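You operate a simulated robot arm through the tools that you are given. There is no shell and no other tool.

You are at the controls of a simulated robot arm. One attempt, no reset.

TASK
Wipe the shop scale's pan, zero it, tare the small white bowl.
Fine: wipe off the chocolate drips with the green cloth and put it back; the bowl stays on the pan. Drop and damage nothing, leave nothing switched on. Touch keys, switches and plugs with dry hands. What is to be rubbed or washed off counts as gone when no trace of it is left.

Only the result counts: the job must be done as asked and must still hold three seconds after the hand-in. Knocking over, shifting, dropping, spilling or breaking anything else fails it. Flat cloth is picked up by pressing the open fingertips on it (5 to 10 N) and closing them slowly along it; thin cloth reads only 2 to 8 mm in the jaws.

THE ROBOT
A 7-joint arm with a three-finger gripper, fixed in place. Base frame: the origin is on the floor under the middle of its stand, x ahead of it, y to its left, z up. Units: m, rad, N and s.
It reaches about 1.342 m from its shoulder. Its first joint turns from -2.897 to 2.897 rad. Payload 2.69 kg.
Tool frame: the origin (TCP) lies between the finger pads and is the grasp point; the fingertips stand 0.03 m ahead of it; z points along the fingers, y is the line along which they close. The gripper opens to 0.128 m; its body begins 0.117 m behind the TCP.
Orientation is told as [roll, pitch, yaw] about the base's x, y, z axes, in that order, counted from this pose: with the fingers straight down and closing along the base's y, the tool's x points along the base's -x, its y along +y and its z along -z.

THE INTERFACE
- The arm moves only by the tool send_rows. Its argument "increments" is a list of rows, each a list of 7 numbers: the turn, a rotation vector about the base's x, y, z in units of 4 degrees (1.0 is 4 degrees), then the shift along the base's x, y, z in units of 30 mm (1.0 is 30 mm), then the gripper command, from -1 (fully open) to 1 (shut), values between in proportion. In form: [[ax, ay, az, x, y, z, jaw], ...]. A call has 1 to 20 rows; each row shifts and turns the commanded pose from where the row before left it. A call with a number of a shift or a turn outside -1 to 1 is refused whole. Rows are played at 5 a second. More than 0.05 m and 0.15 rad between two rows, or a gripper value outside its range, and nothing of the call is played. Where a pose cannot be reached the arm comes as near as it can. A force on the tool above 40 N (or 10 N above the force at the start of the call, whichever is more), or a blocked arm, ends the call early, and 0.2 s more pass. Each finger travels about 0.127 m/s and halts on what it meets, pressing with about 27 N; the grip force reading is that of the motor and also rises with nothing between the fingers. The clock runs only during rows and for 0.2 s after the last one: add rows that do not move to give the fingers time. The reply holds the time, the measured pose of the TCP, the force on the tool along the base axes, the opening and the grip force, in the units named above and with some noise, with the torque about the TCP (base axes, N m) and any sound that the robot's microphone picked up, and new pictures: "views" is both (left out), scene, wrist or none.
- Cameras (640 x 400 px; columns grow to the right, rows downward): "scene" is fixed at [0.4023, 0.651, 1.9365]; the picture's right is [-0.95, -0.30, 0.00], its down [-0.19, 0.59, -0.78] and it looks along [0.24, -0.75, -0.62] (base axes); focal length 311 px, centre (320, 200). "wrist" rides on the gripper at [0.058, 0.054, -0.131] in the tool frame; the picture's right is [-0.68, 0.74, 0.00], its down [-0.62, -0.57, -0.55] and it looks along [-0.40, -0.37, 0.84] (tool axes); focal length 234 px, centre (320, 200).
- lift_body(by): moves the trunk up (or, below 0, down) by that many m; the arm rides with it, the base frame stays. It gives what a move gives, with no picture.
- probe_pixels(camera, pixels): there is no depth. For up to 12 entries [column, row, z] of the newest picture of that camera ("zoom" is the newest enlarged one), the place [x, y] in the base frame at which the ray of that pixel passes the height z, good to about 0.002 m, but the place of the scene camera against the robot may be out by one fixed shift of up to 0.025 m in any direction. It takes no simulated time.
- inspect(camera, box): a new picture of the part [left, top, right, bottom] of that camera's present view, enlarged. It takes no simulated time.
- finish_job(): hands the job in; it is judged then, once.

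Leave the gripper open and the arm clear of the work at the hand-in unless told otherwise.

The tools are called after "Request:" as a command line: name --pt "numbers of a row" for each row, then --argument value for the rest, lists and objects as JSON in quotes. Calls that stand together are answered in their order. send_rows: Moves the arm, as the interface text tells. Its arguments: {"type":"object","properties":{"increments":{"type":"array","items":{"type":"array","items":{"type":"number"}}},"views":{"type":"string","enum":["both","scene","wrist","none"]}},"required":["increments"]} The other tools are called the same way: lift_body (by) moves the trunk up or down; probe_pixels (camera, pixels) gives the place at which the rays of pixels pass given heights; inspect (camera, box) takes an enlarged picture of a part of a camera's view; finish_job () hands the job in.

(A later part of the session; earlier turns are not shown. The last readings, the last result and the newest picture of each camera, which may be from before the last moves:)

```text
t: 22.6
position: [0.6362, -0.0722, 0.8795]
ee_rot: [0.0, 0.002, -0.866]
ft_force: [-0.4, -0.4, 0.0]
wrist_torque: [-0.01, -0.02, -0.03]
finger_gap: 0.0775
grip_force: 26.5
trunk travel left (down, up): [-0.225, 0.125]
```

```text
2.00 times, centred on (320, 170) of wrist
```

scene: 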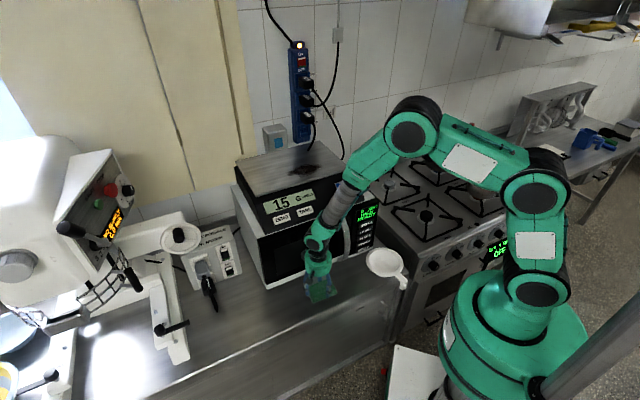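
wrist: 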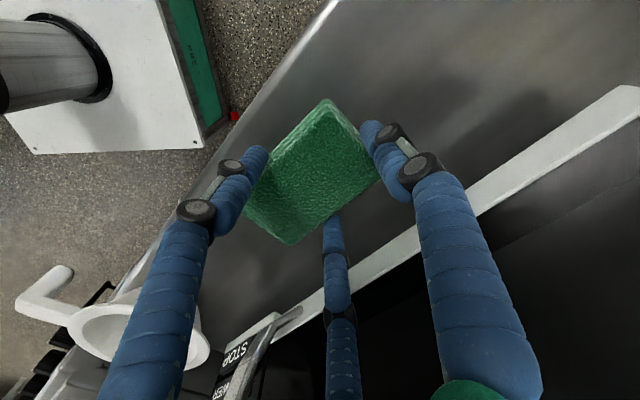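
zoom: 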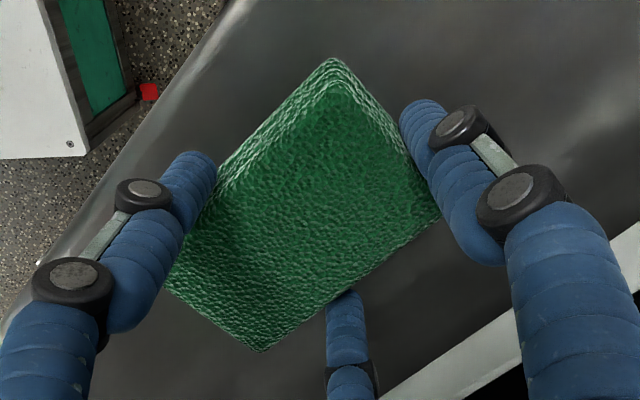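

The pad is held firmly and flat, with its bottom layer below the fingertips. I'll lift it clear, leaning slightly back from the microwave, to z≈1.36.

Request:
send_rows --pt "0 0 0 -0.1 0.09 0.9 0.5" --pt "0 0 0 -0.1 0.09 1 0.5" --pt "0 0 0 -0.1 0.09 1 0.5" --pt "0 0 0 -0.1 0.09 1 0.5" --pt "0 0 0 -0.1 0.09 1 0.5" --pt "0 0 0 -0.1 0.09 1 0.5" --pt "0 0 0 -0.1 0.09 1 0.5" --pt "0 0 0 -0.1 0.09 1 0.5" --pt "0 0 0 -0.1 0.09 1 0.5" --pt "0 0 0 -0.1 0.09 1 0.5" --pt "0 0 0 -0.1 0.09 1 0.5" --pt "0 0 0 -0.1 0.09 1 0.5" --pt "0 0 0 0 0 1 0.5" --pt "0 0 0 0 0 1 0.5" --pt "0 0 0 0 0 1 0.5" --pt "0 0 0 0 0 1 0.5" --pt "0 0 0 0 0 0 0.5"

```text
t: 26.2
position: [0.6001, -0.039, 1.3579]
ee_rot: [0.0, 0.0, -0.868]
ft_force: [0.5, -0.7, -0.2]
wrist_torque: [0.0, -0.02, -0.03]
finger_gap: 0.0771
grip_force: 26.6
trunk travel left (down, up): [-0.225, 0.125]
```

scene: 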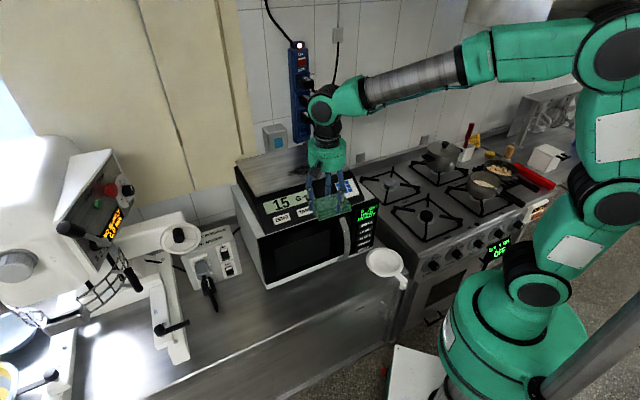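
wrist: 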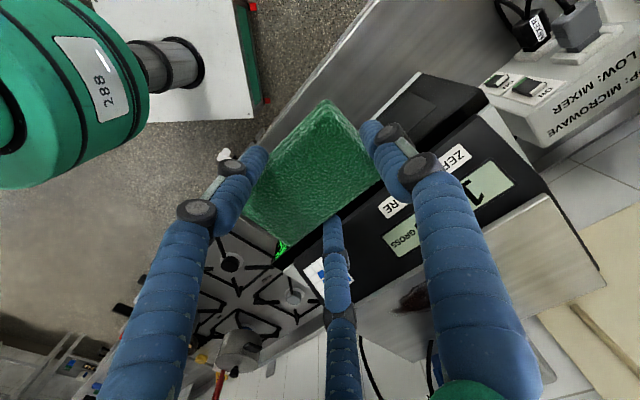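

The pad is held steady. I'll carry it over the scale at z≈1.36 to above the stain.

Request:
send_rows --pt "0 0 0 0.597 -0.948 0 0.5" --pt "0 0 0 0.597 -0.948 0 0.5" --pt "0 0 0 0.597 -0.948 0 0.5" --pt "0 0 0 0.597 -0.948 0 0.5" --pt "0 0 0 0.597 -0.948 0 0.5" --pt "0 0 0 0.597 -0.948 0 0.5" --pt "0 0 0 0.597 -0.948 0 0.5" --pt "0 0 0 0.597 -0.948 0 0.5" --pt "0 0 0 0.597 -0.948 0 0.5" --pt "0 0 0 0.597 -0.948 0 0.5" --pt "0 0 0 0.597 -0.948 0 0.5" --pt "0 0 0 0 0 0 0.5"

```text
t: 28.8
position: [0.7979, -0.3518, 1.3548]
ee_rot: [0.001, -0.002, -0.867]
ft_force: [0.6, 0.5, -0.3]
wrist_torque: [0.06, 0.02, 0.02]
finger_gap: 0.0769
grip_force: 27.0
trunk travel left (down, up): [-0.225, 0.125]
```

scene: 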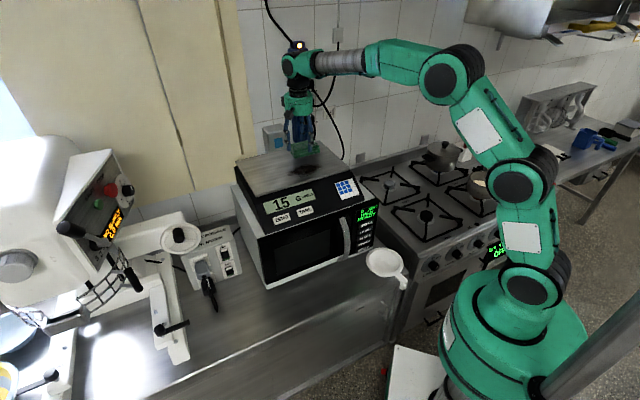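
wrist: 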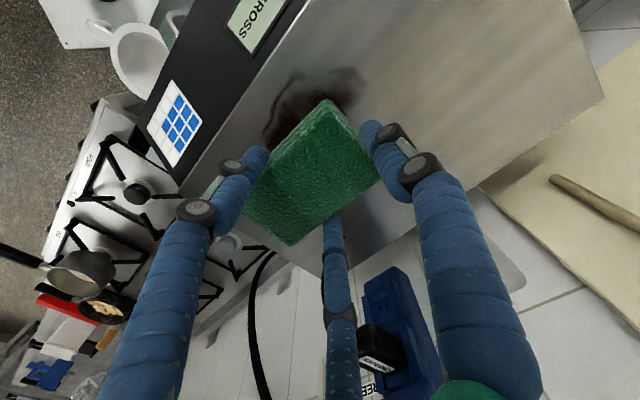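

Request:
probe_pixels --camera "wrist" --pixels '[[264, 138, 1.222], [365, 78, 1.222], [285, 76, 1.222], [355, 105, 1.222], [300, 100, 1.222]]'

Request:
inspect --camera "wrist" --box '[220, 40, 420, 240]'

```text
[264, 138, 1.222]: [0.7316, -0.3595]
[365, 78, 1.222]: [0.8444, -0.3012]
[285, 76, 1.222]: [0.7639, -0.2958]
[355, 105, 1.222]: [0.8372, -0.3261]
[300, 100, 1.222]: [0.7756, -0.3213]
```

```text
2.00 times, centred on (320, 140) of wrist
```

zoom: 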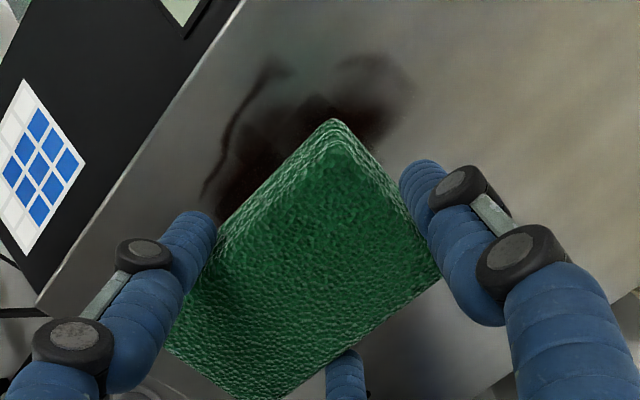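

The stain reaches nearly to the pan's front edge (v≈0.745–0.855). I'll descend toward the pan, then feel for contact in small steps.

Request:
send_rows --pt "0 0 0 0 0 -1 0.5" --pt "0 0 0 0 0 -1 0.5" --pt "0 0 0 0 0 -0.5 0.5" --pt "0 0 0 0 0 -0.15 0.5" --pt "0 0 0 0 0 0 0.5" --views "scene"

```text
t: 30.0
position: [0.7959, -0.3524, 1.2802]
ee_rot: [0.003, -0.006, -0.869]
ft_force: [-3.4, -3.9, 24.8]
wrist_torque: [-0.44, 0.38, -0.01]
finger_gap: 0.0769
grip_force: 26.8
trunk travel left (down, up): [-0.225, 0.125]
```

scene: 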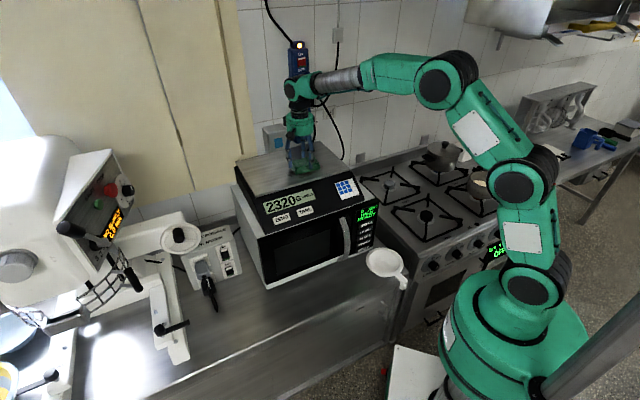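

Contact came sooner than expected: 25 N, and the scale shows 2320 g. I'll ease off to about 8 N before rubbing.

Request:
send_rows --pt "0 0 0 0 0 0.1 0.5" --pt "0 0 0 0 0 0 0.5" --views "none"

```text
t: 30.6
position: [0.796, -0.3513, 1.2811]
ee_rot: [0.0, 0.001, -0.87]
ft_force: [-2.0, -8.2, 18.8]
wrist_torque: [-0.71, 0.0, 0.02]
finger_gap: 0.077
grip_force: 26.7
trunk travel left (down, up): [-0.225, 0.125]
```

Request:
send_rows --pt "0 0 0 0 0 0.16 0.5" --pt "0 0 0 0 0 0 0.5" --views "none"

```text
t: 31.2
position: [0.7959, -0.3501, 1.2826]
ee_rot: [-0.001, 0.003, -0.867]
ft_force: [0.2, 0.4, -0.1]
wrist_torque: [0.05, -0.01, -0.02]
finger_gap: 0.077
grip_force: 26.9
trunk travel left (down, up): [-0.225, 0.125]
```

Contact begins at TCP z≈1.282, which means the pad hangs about 3 cm below the tips. I'll press lightly by lowering about 2 mm.

Request:
send_rows --pt "0 0 0 0 0 -0.06 0.5" --pt "0 0 0 0 0 0 0.5" --views "none"

```text
t: 31.8
position: [0.7963, -0.3514, 1.2817]
ee_rot: [0.0, 0.002, -0.87]
ft_force: [-1.1, -0.7, -0.8]
wrist_torque: [-0.01, 0.0, -0.06]
finger_gap: 0.0771
grip_force: 27.1
trunk travel left (down, up): [-0.225, 0.125]
```

Request:
send_rows --pt "0 0 0 0 0 -0.06 0.5" --pt "0 0 0 0 0 0 0.5" --views "none"

```text
t: 32.4
position: [0.7962, -0.352, 1.2816]
ee_rot: [-0.002, -0.002, -0.866]
ft_force: [0.8, 0.1, 0.4]
wrist_torque: [-0.04, 0.0, 0.03]
finger_gap: 0.0769
grip_force: 27.0
trunk travel left (down, up): [-0.225, 0.125]
```

Request:
send_rows --pt "0 0 0 0 0 -0.04 0.5" --pt "0 0 0 0 0 0 0.5" --views "none"

```text
t: 33.0
position: [0.7966, -0.351, 1.2807]
ee_rot: [0.001, -0.002, -0.871]
ft_force: [-1.9, 0.5, 6.2]
wrist_torque: [-0.07, 0.11, -0.01]
finger_gap: 0.0769
grip_force: 27.2
trunk travel left (down, up): [-0.225, 0.125]
```

Now about 6 N. I'll rub along the stain's length, ±6 cm, then check.

Request:
send_rows --pt "0 0 0 0.35 0.35 0 0.5" --pt "0 0 0 0.47 0.47 0 0.5" --pt "0 0 0 0.47 0.47 0 0.5" --pt "0 0 0 0.2 0.2 0 0.5" --pt "0 0 0 -0.3 -0.3 0 0.5" --pt "0 0 0 -0.47 -0.47 0 0.5" --pt "0 0 0 -0.47 -0.47 0 0.5" --pt "0 0 0 -0.47 -0.47 0 0.5" --pt "0 0 0 -0.47 -0.47 0 0.5" --pt "0 0 0 -0.47 -0.47 0 0.5" --pt "0 0 0 -0.3 -0.3 0 0.5"

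```text
t: 35.4
position: [0.7507, -0.3945, 1.2808]
ee_rot: [0.0, 0.001, -0.866]
ft_force: [-1.0, 0.1, 8.4]
wrist_torque: [-0.08, -0.02, 0.06]
finger_gap: 0.0771
grip_force: 27.4
trunk travel left (down, up): [-0.225, 0.125]
```

scene: 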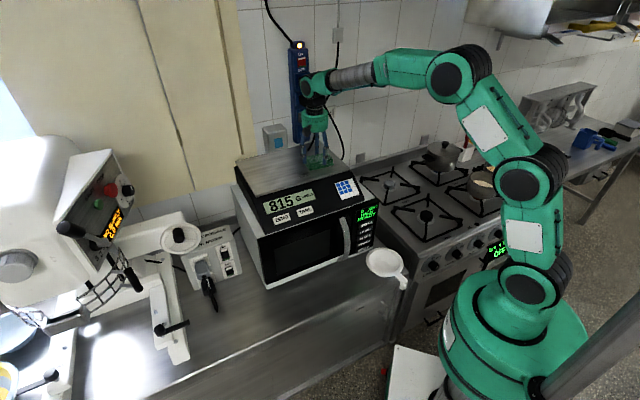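
wrist: 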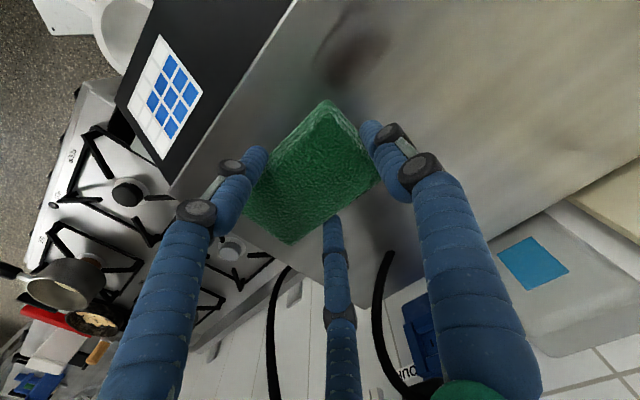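

The rub works: scale reads 815 g under the hand, and the remaining smear is near (355,50) in the wrist view. I'll enlarge and locate what is left.

Request:
inspect --camera "wrist" --box '[240, 0, 440, 125]'

Request:
inspect --camera "scene" --box '[230, 120, 390, 220]'

Request:
probe_pixels --camera "wrist" --pixels '[[345, 20, 1.222], [385, 45, 1.222], [345, 85, 1.222], [320, 60, 1.222], [325, 110, 1.222], [258, 152, 1.222]]'

```text
3.20 times, centred on (340, 62) of wrist
```

zoom: 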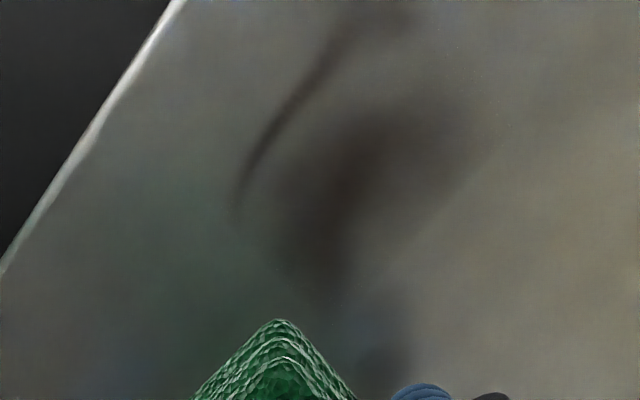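

```text
4.00 times, centred on (310, 170) of scene
```

zoom: 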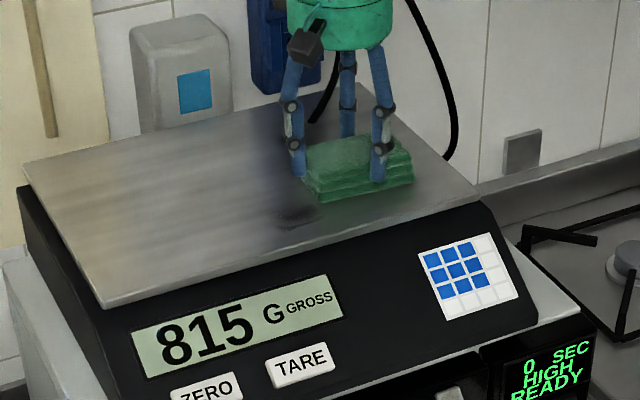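

```text
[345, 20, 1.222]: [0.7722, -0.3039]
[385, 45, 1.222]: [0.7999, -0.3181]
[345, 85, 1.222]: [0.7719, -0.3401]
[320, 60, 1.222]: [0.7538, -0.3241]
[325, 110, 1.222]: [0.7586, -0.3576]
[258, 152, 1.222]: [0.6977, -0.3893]
```

The stain is fading where rubbed. The rest lies closer to the front edge (v≈0.745–0.79). I'll shift the pad frontward and rub two lengthwise passes there.

Request:
send_rows --pt "0 0 0 -0.41 0.41 0 0.5" --pt "0 0 0 -0.41 0.41 0 0.5" --pt "0 0 0 0.47 0.47 0 0.5" --pt "0 0 0 0.47 0.47 0 0.5" --pt "0 0 0 0.47 0.47 0 0.5" --pt "0 0 0 0.47 0.47 0 0.5" --pt "0 0 0 0.47 0.47 0 0.5" --pt "0 0 0 0.47 0.47 0 0.5" --pt "0 0 0 0.47 0.47 0 0.5" --pt "0 0 0 -0.25 0.25 0 0.5" --pt "0 0 0 -0.47 -0.47 0 0.5" --pt "0 0 0 -0.47 -0.47 0 0.5" --pt "0 0 0 -0.47 -0.47 0 0.5" --pt "0 0 0 -0.47 -0.47 0 0.5" --pt "0 0 0 -0.47 -0.47 0 0.5" --pt "0 0 0 -0.47 -0.47 0 0.5" --pt "0 0 0 -0.47 -0.47 0 0.5"

```text
t: 39.0
position: [0.7199, -0.3637, 1.2818]
ee_rot: [0.001, -0.002, -0.869]
ft_force: [-2.3, -2.0, 6.1]
wrist_torque: [-0.05, 0.03, 0.03]
finger_gap: 0.0769
grip_force: 27.1
trunk travel left (down, up): [-0.225, 0.125]
```

scene: 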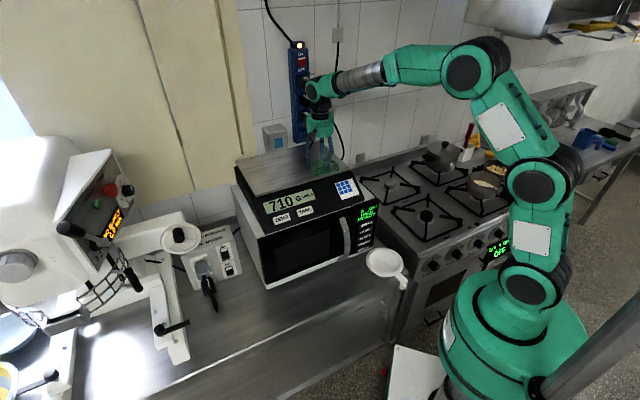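
wrist: 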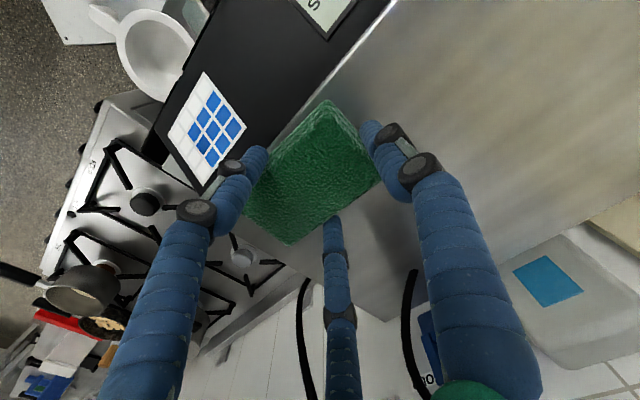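

Much cleaner. Now I'll work the lanes farther back (v≈0.79, 0.82, 0.85) to clear the rear fringe.

Request:
send_rows --pt "0 0 0 0.59 -0.59 0 0.5" --pt "0 0 0 0.47 0.47 0 0.5" --pt "0 0 0 0.47 0.47 0 0.5" --pt "0 0 0 0.47 0.47 0 0.5" --pt "0 0 0 0.47 0.47 0 0.5" --pt "0 0 0 0.47 0.47 0 0.5" --pt "0 0 0 0.47 0.47 0 0.5" --pt "0 0 0 0.47 0.47 0 0.5" --pt "0 0 0 0.47 0.47 0 0.5" --pt "0 0 0 0.7 -0.7 0 0.5" --pt "0 0 0 -0.47 -0.47 0 0.5" --pt "0 0 0 -0.47 -0.47 0 0.5" --pt "0 0 0 -0.47 -0.47 0 0.5" --pt "0 0 0 -0.47 -0.47 0 0.5" --pt "0 0 0 -0.47 -0.47 0 0.5" --pt "0 0 0 -0.47 -0.47 0 0.5" --pt "0 0 0 -0.47 -0.47 0 0.5" --pt "0 0 0 -0.47 -0.47 0 0.5" --pt "0 0 0 0.7 -0.7 0 0.5" --views "none"

Request:
send_rows --pt "0 0 0 0.47 0.47 0 0.5" --pt "0 0 0 0.47 0.47 0 0.5" --pt "0 0 0 0.47 0.47 0 0.5" --pt "0 0 0 0.47 0.47 0 0.5" --pt "0 0 0 0.47 0.47 0 0.5" --pt "0 0 0 0.47 0.47 0 0.5" --pt "0 0 0 0.47 0.47 0 0.5" --pt "0 0 0 0.47 0.47 0 0.5" --pt "0 0 0 -0.5 0.5 0 0.5" --pt "0 0 0 -0.47 -0.47 0 0.5" --pt "0 0 0 -0.47 -0.47 0 0.5" --pt "0 0 0 -0.47 -0.47 0 0.5" --pt "0 0 0 -0.47 -0.47 0 0.5" --pt "0 0 0 -0.47 -0.47 0 0.5" --pt "0 0 0 -0.47 -0.47 0 0.5" --pt "0 0 0 -0.47 -0.47 0 0.5" --pt "0 0 0 -0.47 -0.47 0 0.5" --pt "0 0 0 0 0 0 0.5"

```text
t: 43.0
position: [0.7813, -0.4242, 1.2811]
ee_rot: [0.0, -0.001, -0.87]
ft_force: [-0.6, 0.6, 0.4]
wrist_torque: [-0.13, -0.09, 0.04]
finger_gap: 0.0767
grip_force: 27.0
trunk travel left (down, up): [-0.225, 0.125]
```

```text
t: 46.8
position: [0.764, -0.4092, 1.2811]
ee_rot: [0.0, -0.001, -0.87]
ft_force: [0.1, -0.5, 5.0]
wrist_torque: [-0.06, 0.27, 0.01]
finger_gap: 0.0767
grip_force: 26.7
trunk travel left (down, up): [-0.225, 0.125]
```

scene: 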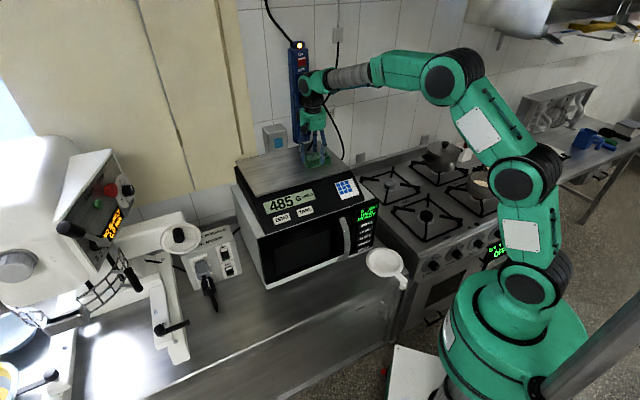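
wrist: 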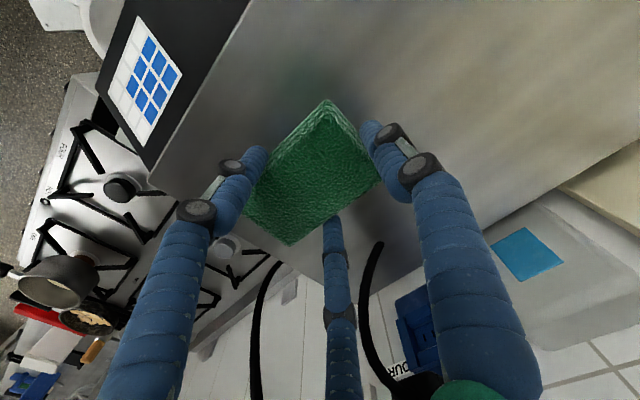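

I'll lift off the pan and look for any remaining trace.

Request:
send_rows --pt "0 0 0 0 0 0.7 0.5" --pt "0 0 0 0 0 1 0.5" --pt "0 0 0 -0.3 -0.3 1 0.5" --pt "0 0 0 -0.5 -0.5 0.5 0.5" --pt "0 0 0 0 0 0 0.5"

Request:
inspect --camera "scene" --box '[230, 130, 370, 220]'

Request:
inspect --camera "wrist" --box '[240, 0, 480, 150]'

```text
t: 48.0
position: [0.7402, -0.4321, 1.3763]
ee_rot: [-0.001, 0.001, -0.87]
ft_force: [0.1, 0.2, -0.5]
wrist_torque: [0.04, -0.05, -0.01]
finger_gap: 0.0769
grip_force: 26.9
trunk travel left (down, up): [-0.225, 0.125]
```

scene: 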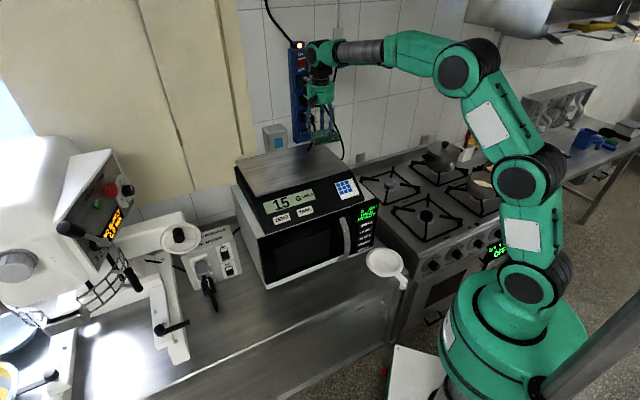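
wrist: 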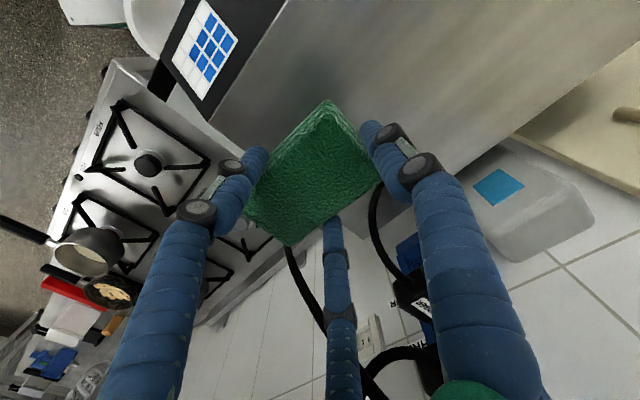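

```text
4.44 times, centred on (300, 175) of scene
```

zoom: 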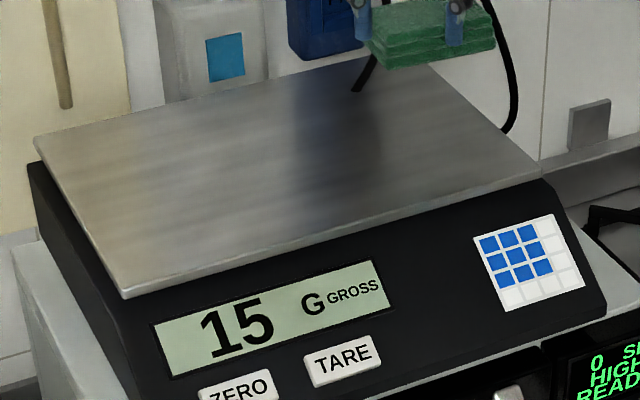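

```text
2.67 times, centred on (360, 75) of wrist
```

zoom: 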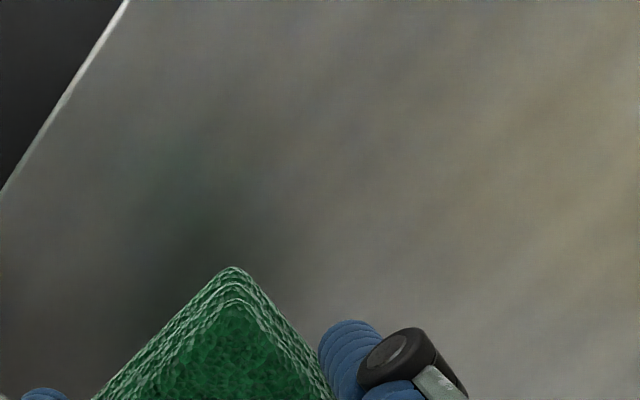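

The dark band in the scene view looks like a reflection of the blue power strip. To be sure nothing faint is left, I'll look from higher up over the stain area.

Request:
send_rows --pt "0 0 0 0.3 0.3 1 0.5" --pt "0 0 0 0.3 0.4 1 0.5" --pt "0 0 0 0.3 0.4 1 0.5" --pt "0 0 0 0 0.3 1 0.5" --pt "0 0 0 0 0.3 1 0.5" --pt "0 0 0 0 0 0 0.5"

Request:
inspect --camera "wrist" --box '[200, 0, 440, 150]'

Request:
inspect --camera "scene" --box '[270, 140, 350, 190]'

```text
t: 49.4
position: [0.7673, -0.379, 1.5269]
ee_rot: [0.0, 0.001, -0.869]
ft_force: [-0.6, 0.6, -0.5]
wrist_torque: [0.0, -0.02, -0.01]
finger_gap: 0.0768
grip_force: 27.3
trunk travel left (down, up): [-0.225, 0.125]
```

scene: 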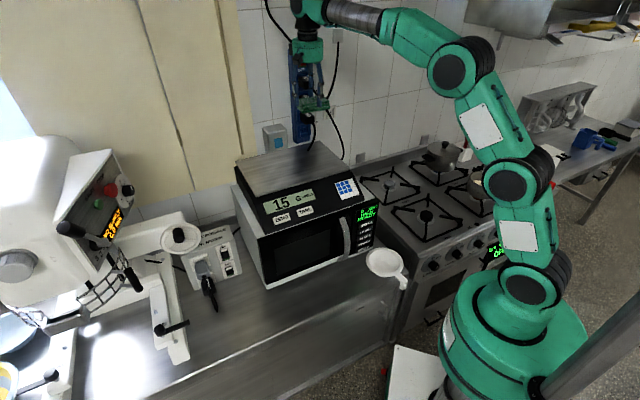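
wrist: 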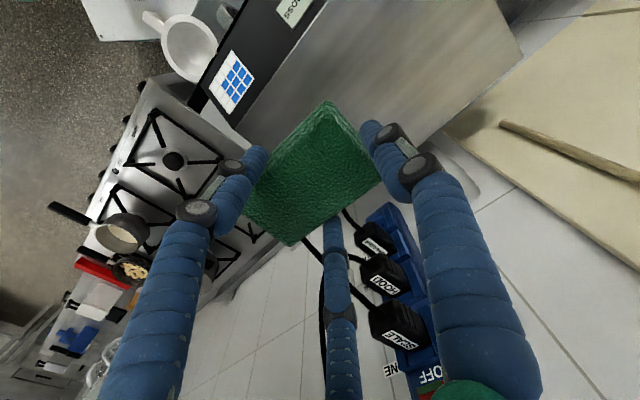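

```text
2.67 times, centred on (320, 75) of wrist
```

zoom: 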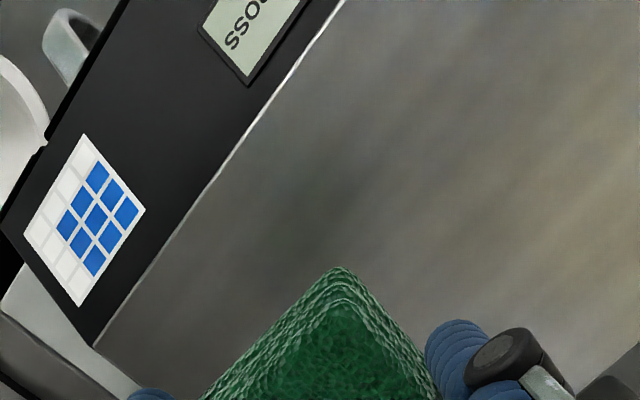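

```text
8.00 times, centred on (310, 165) of scene
```

zoom: 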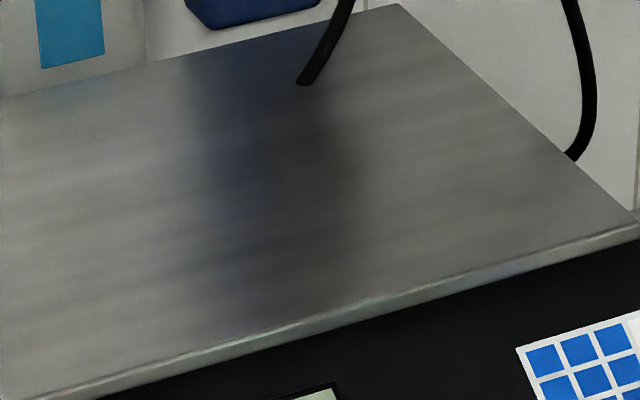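

No brown is visible; only soft reflections. I also notice the cord end hanging near the pan's rear at scene (308,151), so I'll locate it and keep clear. Then I'll make one more set of passes to remove any faint trace.

Request:
probe_pixels --camera "scene" --pixels '[[308, 150.5, 1.22], [308, 150.5, 1.25], [308, 150.5, 1.3], [312, 141, 1.3]]'

Request:
probe_pixels --camera "wrist" --pixels '[[345, 212, 1.22], [345, 212, 1.25], [345, 212, 1.3], [308, 240, 1.2], [308, 240, 1.0]]'

```text
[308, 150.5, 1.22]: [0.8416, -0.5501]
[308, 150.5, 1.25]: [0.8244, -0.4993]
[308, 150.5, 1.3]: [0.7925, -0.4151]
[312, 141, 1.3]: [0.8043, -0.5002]
```

```text
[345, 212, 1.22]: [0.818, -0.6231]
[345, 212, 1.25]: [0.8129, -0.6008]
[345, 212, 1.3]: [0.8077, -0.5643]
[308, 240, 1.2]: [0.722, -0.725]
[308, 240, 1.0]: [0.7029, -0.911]
```

The cord meets the pan around (0.825,-0.513), well behind the wiping area (v≈0.946), so I'll stay at v≤0.85. Going back down for the second set of passes.

Request:
send_rows --pt "0 0 0 -0.41 0.12 -1 0.5" --pt "0 0 0 -0.41 0.12 -1 0.5" --pt "0 0 0 -0.41 0.12 -1 0.5" --pt "0 0 0 -0.41 0.12 -1 0.5" --pt "0 0 0 0 0 -1 0.5" --pt "0 0 0 0 0 -1 0.5" --pt "0 0 0 0 0 -1 0.5" --pt "0 0 0 0 0 -0.9 0.5" --pt "0 0 0 0 0 -0.15 0.5" --pt "0 0 0 0 0 -0.1 0.5" --pt "0 0 0 0 0 0 0.5" --views "none"

```text
t: 51.8
position: [0.7193, -0.3671, 1.2818]
ee_rot: [0.001, 0.002, -0.87]
ft_force: [-0.7, -1.2, -0.5]
wrist_torque: [0.03, 0.01, -0.01]
finger_gap: 0.0768
grip_force: 27.0
trunk travel left (down, up): [-0.225, 0.125]
```

Request:
send_rows --pt "0 0 0 0 0 -0.06 0.5" --pt "0 0 0 0 0 0 0.5" --views "none"

```text
t: 52.4
position: [0.7182, -0.3662, 1.2809]
ee_rot: [0.0, 0.001, -0.869]
ft_force: [0.2, -1.1, 2.9]
wrist_torque: [0.05, -0.03, 0.01]
finger_gap: 0.0767
grip_force: 27.1
trunk travel left (down, up): [-0.225, 0.125]
```

Request:
send_rows --pt "0 0 0 0 0 -0.04 0.5" --pt "0 0 0 0.47 0.47 0 0.5" --pt "0 0 0 0.47 0.47 0 0.5" --pt "0 0 0 0.47 0.47 0 0.5" --pt "0 0 0 0.47 0.47 0 0.5" --pt "0 0 0 0.47 0.47 0 0.5" --pt "0 0 0 0.47 0.47 0 0.5" --pt "0 0 0 0.47 0.47 0 0.5" --pt "0 0 0 0.47 0.47 0 0.5" --pt "0 0 0 0.6 -0.6 0 0.5" --pt "0 0 0 -0.47 -0.47 0 0.5" --pt "0 0 0 -0.47 -0.47 0 0.5" --pt "0 0 0 -0.47 -0.47 0 0.5" --pt "0 0 0 -0.47 -0.47 0 0.5" --pt "0 0 0 -0.47 -0.47 0 0.5" --pt "0 0 0 -0.47 -0.47 0 0.5" --pt "0 0 0 -0.47 -0.47 0 0.5" --pt "0 0 0 -0.47 -0.47 0 0.5" --pt "0 0 0 0.6 -0.6 0 0.5" --views "none"

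Request:
send_rows --pt "0 0 0 0 0 -0.02 0.5" --pt "0 0 0 0.47 0.47 0 0.5" --pt "0 0 0 0.47 0.47 0 0.5" --pt "0 0 0 0.47 0.47 0 0.5" --pt "0 0 0 0.47 0.47 0 0.5" --pt "0 0 0 0.47 0.47 0 0.5" --pt "0 0 0 0.47 0.47 0 0.5" --pt "0 0 0 0.47 0.47 0 0.5" --pt "0 0 0 0.47 0.47 0 0.5" --pt "0 0 0 0.6 -0.6 0 0.5" --pt "0 0 0 -0.47 -0.47 0 0.5" --pt "0 0 0 -0.47 -0.47 0 0.5" --pt "0 0 0 -0.47 -0.47 0 0.5" --pt "0 0 0 -0.47 -0.47 0 0.5" --pt "0 0 0 -0.47 -0.47 0 0.5" --pt "0 0 0 -0.47 -0.47 0 0.5" --pt "0 0 0 -0.47 -0.47 0 0.5" --pt "0 0 0 -0.47 -0.47 0 0.5" --views "none"

```text
t: 56.4
position: [0.7558, -0.4028, 1.2791]
ee_rot: [0.0, -0.003, -0.867]
ft_force: [4.1, -2.5, 11.5]
wrist_torque: [-0.15, 0.31, 0.11]
finger_gap: 0.0767
grip_force: 26.8
trunk travel left (down, up): [-0.225, 0.125]
```

```text
t: 60.2
position: [0.7742, -0.4207, 1.2798]
ee_rot: [-0.003, 0.001, -0.868]
ft_force: [-4.0, -3.2, 12.8]
wrist_torque: [-0.03, 0.03, -0.04]
finger_gap: 0.0767
grip_force: 27.5
trunk travel left (down, up): [-0.225, 0.125]
```

Force around 12 N with good contact. Two more return lanes near the front, then I'll lift and look.

Request:
send_rows --pt "0 0 0 -0.6 0.6 0 0.5" --pt "0 0 0 -0.6 0.6 0 0.5" --pt "0 0 0 0.47 0.47 0 0.5" --pt "0 0 0 0.47 0.47 0 0.5" --pt "0 0 0 0.47 0.47 0 0.5" --pt "0 0 0 0.47 0.47 0 0.5" --pt "0 0 0 0.47 0.47 0 0.5" --pt "0 0 0 0.47 0.47 0 0.5" --pt "0 0 0 0.47 0.47 0 0.5" --pt "0 0 0 0.47 0.47 0 0.5" --pt "0 0 0 -0.6 0.6 0 0.5" --pt "0 0 0 -0.47 -0.47 0 0.5" --pt "0 0 0 -0.47 -0.47 0 0.5" --pt "0 0 0 -0.47 -0.47 0 0.5" --pt "0 0 0 -0.47 -0.47 0 0.5" --pt "0 0 0 -0.47 -0.47 0 0.5" --pt "0 0 0 -0.47 -0.47 0 0.5" --pt "0 0 0 -0.47 -0.47 0 0.5" --pt "0 0 0 -0.47 -0.47 0 0.5" --views "none"

Request:
send_rows --pt "0 0 0 0 0 0.7 0.5" --pt "0 0 0 0 0 1 0.5" --pt "0 0 0 0 0 1 0.5" --pt "0 0 0 -0.5 0.5 1 0.5" --pt "0 0 0 -0.7 0.7 0.5 0.5" --pt "0 0 0 -0.7 0.7 0.5 0.5" --pt "0 0 0 -0.7 0.7 0.5 0.5" --pt "0 0 0 -0.7 0.7 0.3 0.5" --pt "0 0 0 -0.7 0.7 0 0.5" --pt "0 0 0 -0.7 0.7 0 0.5" --pt "0 0 0 0 0 0 0.5"

Request:
inspect --camera "scene" --box '[230, 130, 370, 220]'

```text
t: 64.2
position: [0.719, -0.3662, 1.2795]
ee_rot: [0.0, 0.001, -0.87]
ft_force: [-1.5, -1.3, 4.8]
wrist_torque: [0.0, 0.09, 0.09]
finger_gap: 0.0769
grip_force: 27.0
trunk travel left (down, up): [-0.225, 0.125]
```

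```text
t: 66.6
position: [0.5795, -0.2238, 1.4427]
ee_rot: [-0.002, 0.001, -0.869]
ft_force: [0.8, -0.5, -0.3]
wrist_torque: [-0.02, -0.05, 0.05]
finger_gap: 0.0768
grip_force: 27.2
trunk travel left (down, up): [-0.225, 0.125]
```

scene: 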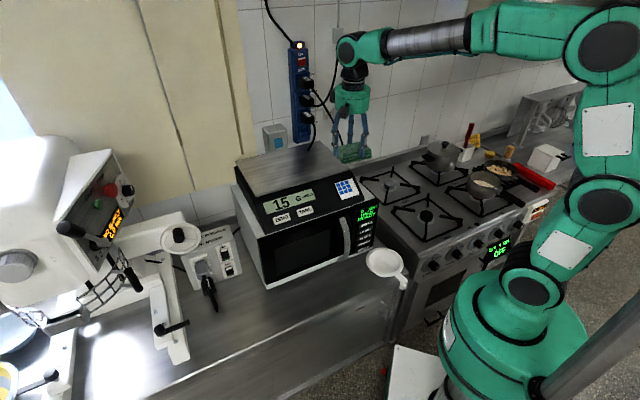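
wrist: 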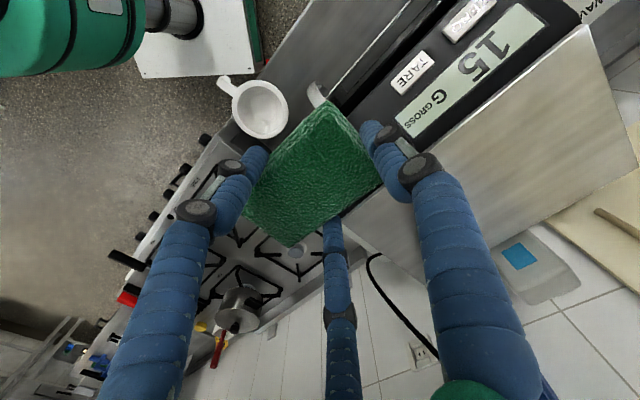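

```text
4.44 times, centred on (300, 175) of scene
```

zoom: 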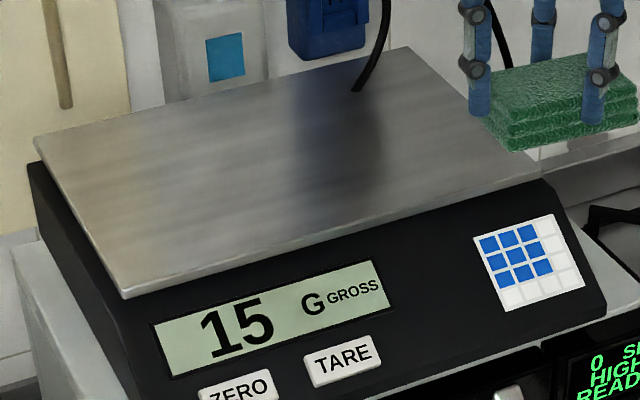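

The pan looks clean in both views, so I'll return the cloth. Its original centre was about (0.655,-0.075) at 41°. The pad sits about 11 mm behind the TCP along its length, so the TCP target is about (0.665,-0.068). I'll move in front of the microwave first and descend there.

Request:
send_rows --pt "0 0 0 0.26 0.886 -0.2 0.5" --pt "0 0 0 0.26 0.886 -0.2 0.5" --pt "0 0 0 0.26 0.886 -0.2 0.5" --pt "0 0 0 0.26 0.886 -0.2 0.5" --pt "0 0 0 0.26 0.886 -0.2 0.5" --pt "0 0 0 0.26 0.886 -0.2 0.5" --pt "0 0 0 0.26 0.886 -0.2 0.5" --pt "0 0 0 0 0 -1 0.5" --pt "0 0 0 0 0 -1 0.5" --pt "0 0 0 0 0 -1 0.5" --pt "0 0 0 0 0 -1 0.5" --pt "0 0 0 0 0 -1 0.5" --pt "0 0 0 0 0 -1 0.5" --pt "0 0 0 0 0 -1 0.5" --pt "0 0 0 0 0 -1 0.5" --pt "0 0 0 0 0 -1 0.5" --pt "0 0 0 0 0 -1 0.5" --pt "0 0 0 0 0 -1 0.5" --pt "0 0 0 0 0 -1 0.5" --pt "0 0 0 0 0 -1 0.5"

```text
t: 70.8
position: [0.6342, -0.038, 1.0114]
ee_rot: [0.0, -0.001, -0.868]
ft_force: [0.5, 0.3, -1.1]
wrist_torque: [0.0, 0.0, -0.04]
finger_gap: 0.0769
grip_force: 27.0
trunk travel left (down, up): [-0.225, 0.125]
```

scene: 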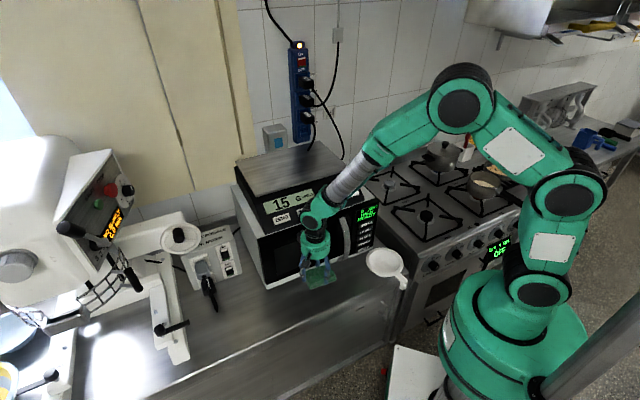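
wrist: 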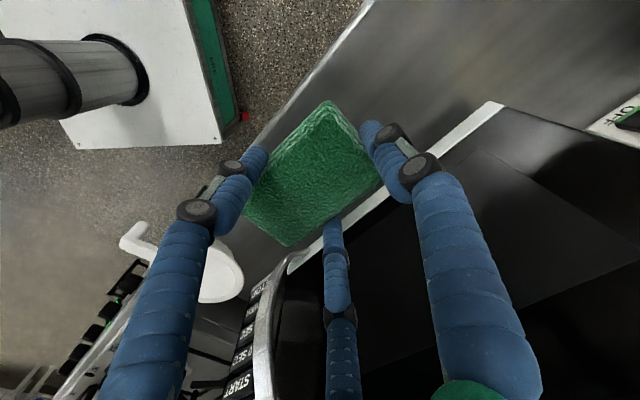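

Request:
send_rows --pt "0 0 0 0 0 -1 0.5" --pt "0 0 0 0.26 -0.25 -1 0.5" --pt "0 0 0 0.26 -0.25 -1 0.5" --pt "0 0 0 0.26 -0.25 -1 0.5" --pt "0 0 0 0.26 -0.25 -0.9 0.5" --pt "0 0 0 0 0 -0.4 0.5" --pt "0 0 0 0 0 -0.2 0.5" --pt "0 0 0 0 0 0 0.5"

```text
t: 72.6
position: [0.6634, -0.0688, 0.8477]
ee_rot: [0.0, -0.001, -0.868]
ft_force: [-2.3, 0.6, 15.8]
wrist_torque: [-0.09, 0.43, -0.03]
finger_gap: 0.0768
grip_force: 27.0
trunk travel left (down, up): [-0.225, 0.125]
```

scene: 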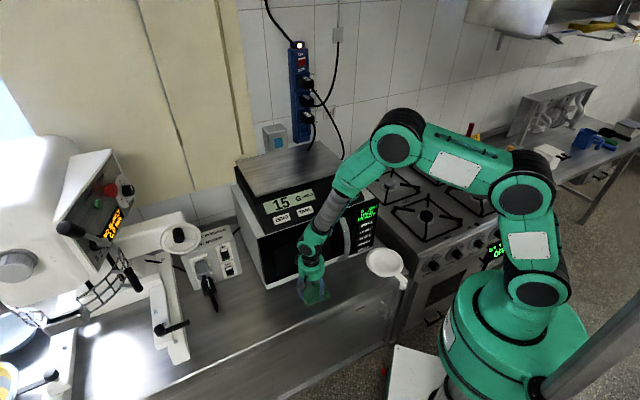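
wrist: 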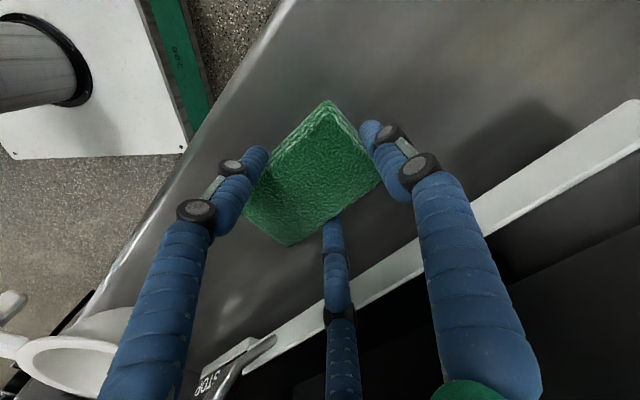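

The pad touched the counter at 16 N. I'll ease up slightly, then open the fingers gently.

Request:
send_rows --pt "0 0 0 0 0 0.09 0.5" --pt "0 0 0 0 0 0 0.5" --views "none"

```text
t: 73.2
position: [0.6635, -0.069, 0.8497]
ee_rot: [-0.002, 0.0, -0.87]
ft_force: [0.4, 0.2, -1.2]
wrist_torque: [0.0, -0.03, 0.03]
finger_gap: 0.0768
grip_force: 27.0
trunk travel left (down, up): [-0.225, 0.125]
```

Request:
send_rows --pt "0 0 0 0 0 -0.04 0.5" --pt "0 0 0 0 0 0 0.1" --pt "0 0 0 0 0 0 -0.1" --pt "0 0 0 0 0 0 -0.2" --pt "0 0 0 0 0 0 -0.25" --pt "0 0 0 0 0 0 -0.35" --pt "0 0 0 0 0 0 -0.5" --pt "0 0 0 0 0 0 -0.7" --pt "0 0 0 0 0 0 -1" --pt "0 0 0 0 0 0 -1"

```text
t: 75.4
position: [0.6637, -0.0687, 0.8505]
ee_rot: [0.0, 0.0, -0.87]
ft_force: [0.1, 0.1, -1.0]
wrist_torque: [0.01, 0.02, -0.01]
finger_gap: 0.1277
grip_force: 0.1
trunk travel left (down, up): [-0.225, 0.125]
```

scene: 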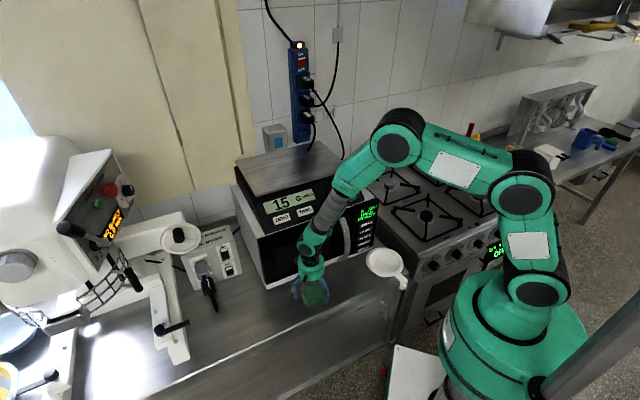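
wrist: 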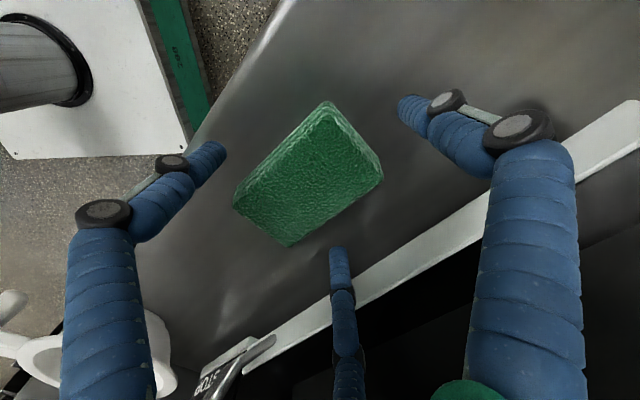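

The cloth is released. I'll rise straight up, then compare its place with the original picture.

Request:
send_rows --pt "0 0 0 0 0 0.7 -1" --pt "0 0 0 0 0 1 -1" --pt "0 0 0 -0.3 0.3 1 -1" --pt "0 0 0 -0.3 0.3 1 -1" --pt "0 0 0 -0.3 0.3 1 -1" --pt "0 0 0 -0.3 0.3 1 -1" --pt "0 0 0 0 0 1 -1" --pt "0 0 0 0 0 1 -1" --pt "0 0 0 0 0 1 -1" --pt "0 0 0 0 0 1 -1" --pt "0 0 0 0 0 1 -1" --pt "0 0 0 0 0 1 -1" --pt "0 0 0 0 0 1 -1" --pt "0 0 0 0 0 1 -1" --pt "0 0 0 0 0 1 -1" --pt "0 0 0 0 0 1 -1" --pt "0 0 0 0 0 1 -1" --pt "0 0 0 0 0 1 -1"

Request:
inspect --camera "scene" --box '[280, 265, 360, 315]'

```text
t: 79.2
position: [0.6298, -0.0341, 1.3808]
ee_rot: [0.0, 0.0, -0.87]
ft_force: [0.8, 0.0, -0.5]
wrist_torque: [0.02, 0.01, 0.01]
finger_gap: 0.128
grip_force: 0.0
trunk travel left (down, up): [-0.225, 0.125]
```

scene: 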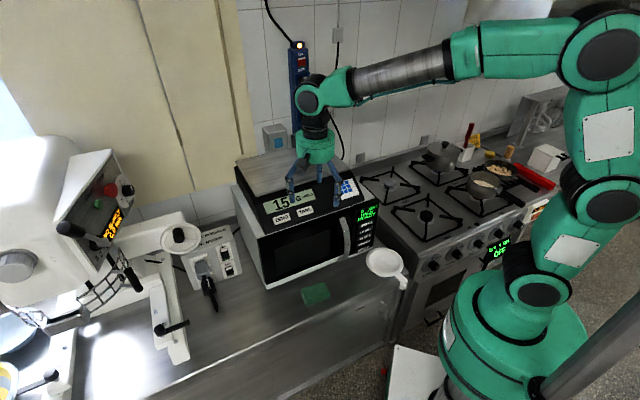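
wrist: 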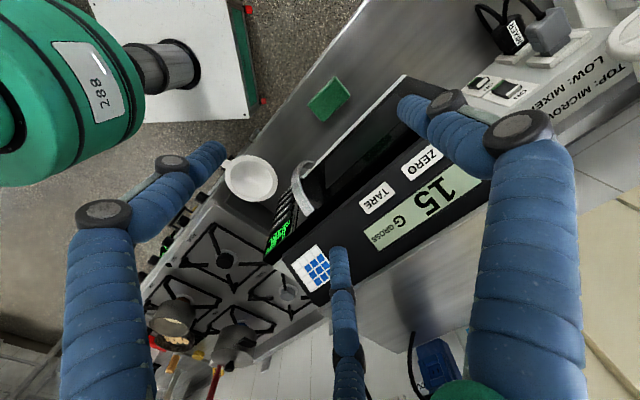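

```text
8.00 times, centred on (320, 290) of scene
```

zoom: 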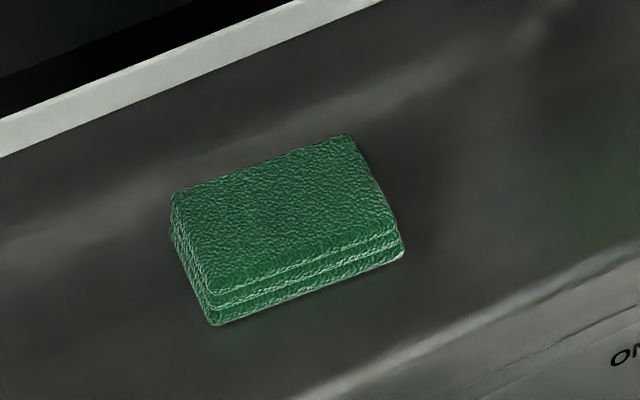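

The cloth is back within about 5 mm of its original spot and angle. Now the ZERO key: I'll refine both key positions from this view.

Request:
inspect --camera "wrist" --box '[340, 110, 500, 270]'

Request:
probe_pixels --camera "wrist" --pixels '[[422, 161, 1.16], [422, 161, 1.14], [376, 197, 1.16], [376, 197, 1.14]]'

```text
2.50 times, centred on (420, 190) of wrist
```

zoom: 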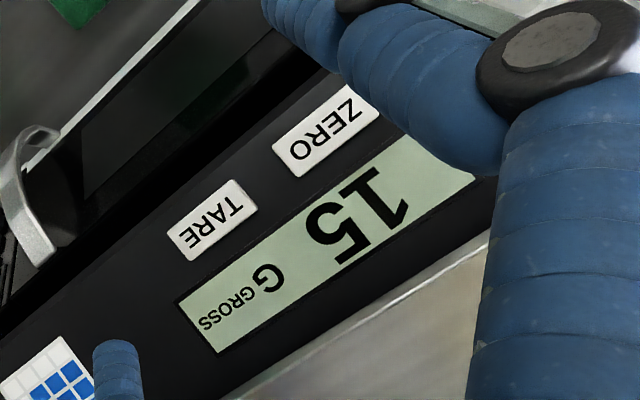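

```text
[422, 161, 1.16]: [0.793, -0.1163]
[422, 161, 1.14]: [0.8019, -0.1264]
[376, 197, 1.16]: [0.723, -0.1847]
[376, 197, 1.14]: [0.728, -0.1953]
```

Keys are at about z 1.155: ZERO (0.7925,-0.119) and TARE (0.7235,-0.187). The panel slopes about 35–40°, so I'll close the fingers to a point and tilt the tool 30° so it presses into the panel. First the tilt and close, in free air.

Request:
send_rows --pt "-0.707 -0.707 0 0 0 0 -0.7" --pt "-0.707 -0.707 0 0 0 0 -0.4" --pt "-0.707 -0.707 0 0 0 0 -0.1" --pt "-0.707 -0.707 0 0 0 0 0.2" --pt "-0.707 -0.707 0 0 0 0 0.5" --pt "-0.707 -0.707 0 0 0 0 0.8" --pt "-0.707 -0.707 0 0 0 0 1" --pt "-0.354 -0.354 0 0 0 0 1" --pt "0 0 0 0 0 0 1"

```text
t: 81.2
position: [0.6275, -0.0341, 1.379]
ee_rot: [0.049, -0.523, -0.88]
ft_force: [0.7, 0.2, 0.3]
wrist_torque: [0.04, -0.02, 0.02]
finger_gap: 0.0025
grip_force: 26.8
trunk travel left (down, up): [-0.225, 0.125]
```

scene: 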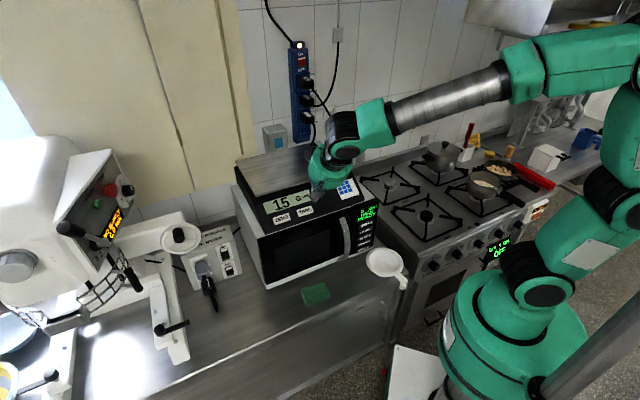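
wrist: 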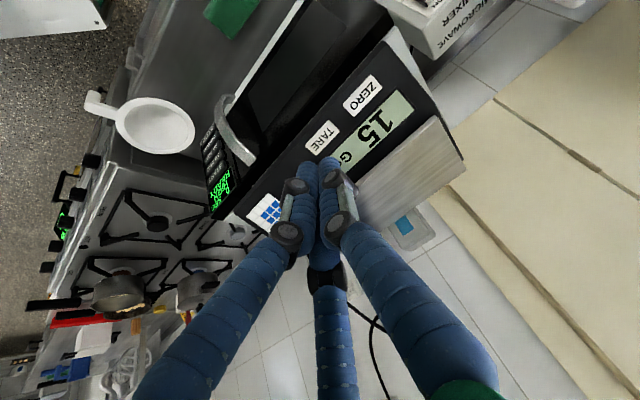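

The fingers are closed to a tip, and ZERO and TARE are clearly in view. I'll move to about 5 cm off the ZERO key.

Request:
send_rows --pt "0 0 0 0.76 -0.314 -0.86 1" --pt "0 0 0 0.76 -0.314 -0.86 1" --pt "0 0 0 0.76 -0.314 -0.86 1" --pt "0 0 0 0.76 -0.314 -0.86 1" --pt "0 0 0 0.76 -0.314 -0.86 1" --pt "0 0 0 0.76 -0.314 -0.86 1" --pt "0 0 0 0 0 0 1"

```text
t: 82.8
position: [0.7674, -0.0884, 1.2242]
ee_rot: [0.048, -0.523, -0.881]
ft_force: [0.6, -0.4, 0.4]
wrist_torque: [-0.01, 0.04, -0.04]
finger_gap: 0.0022
grip_force: 27.1
trunk travel left (down, up): [-0.225, 0.125]
```

scene: 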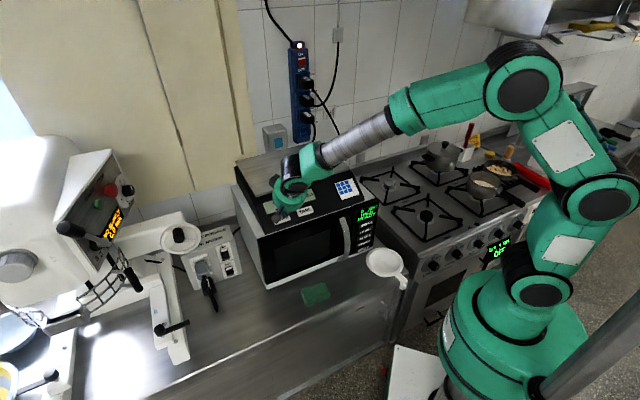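
wrist: 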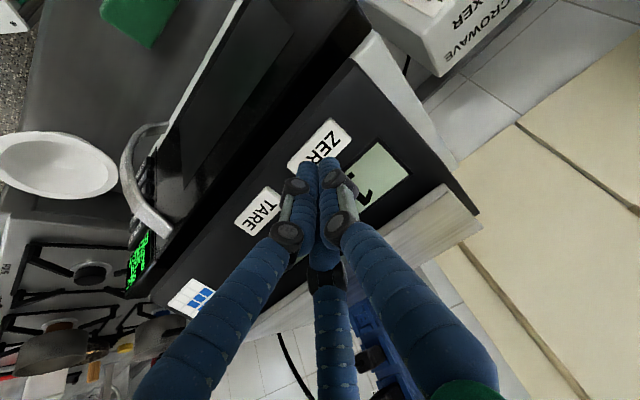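

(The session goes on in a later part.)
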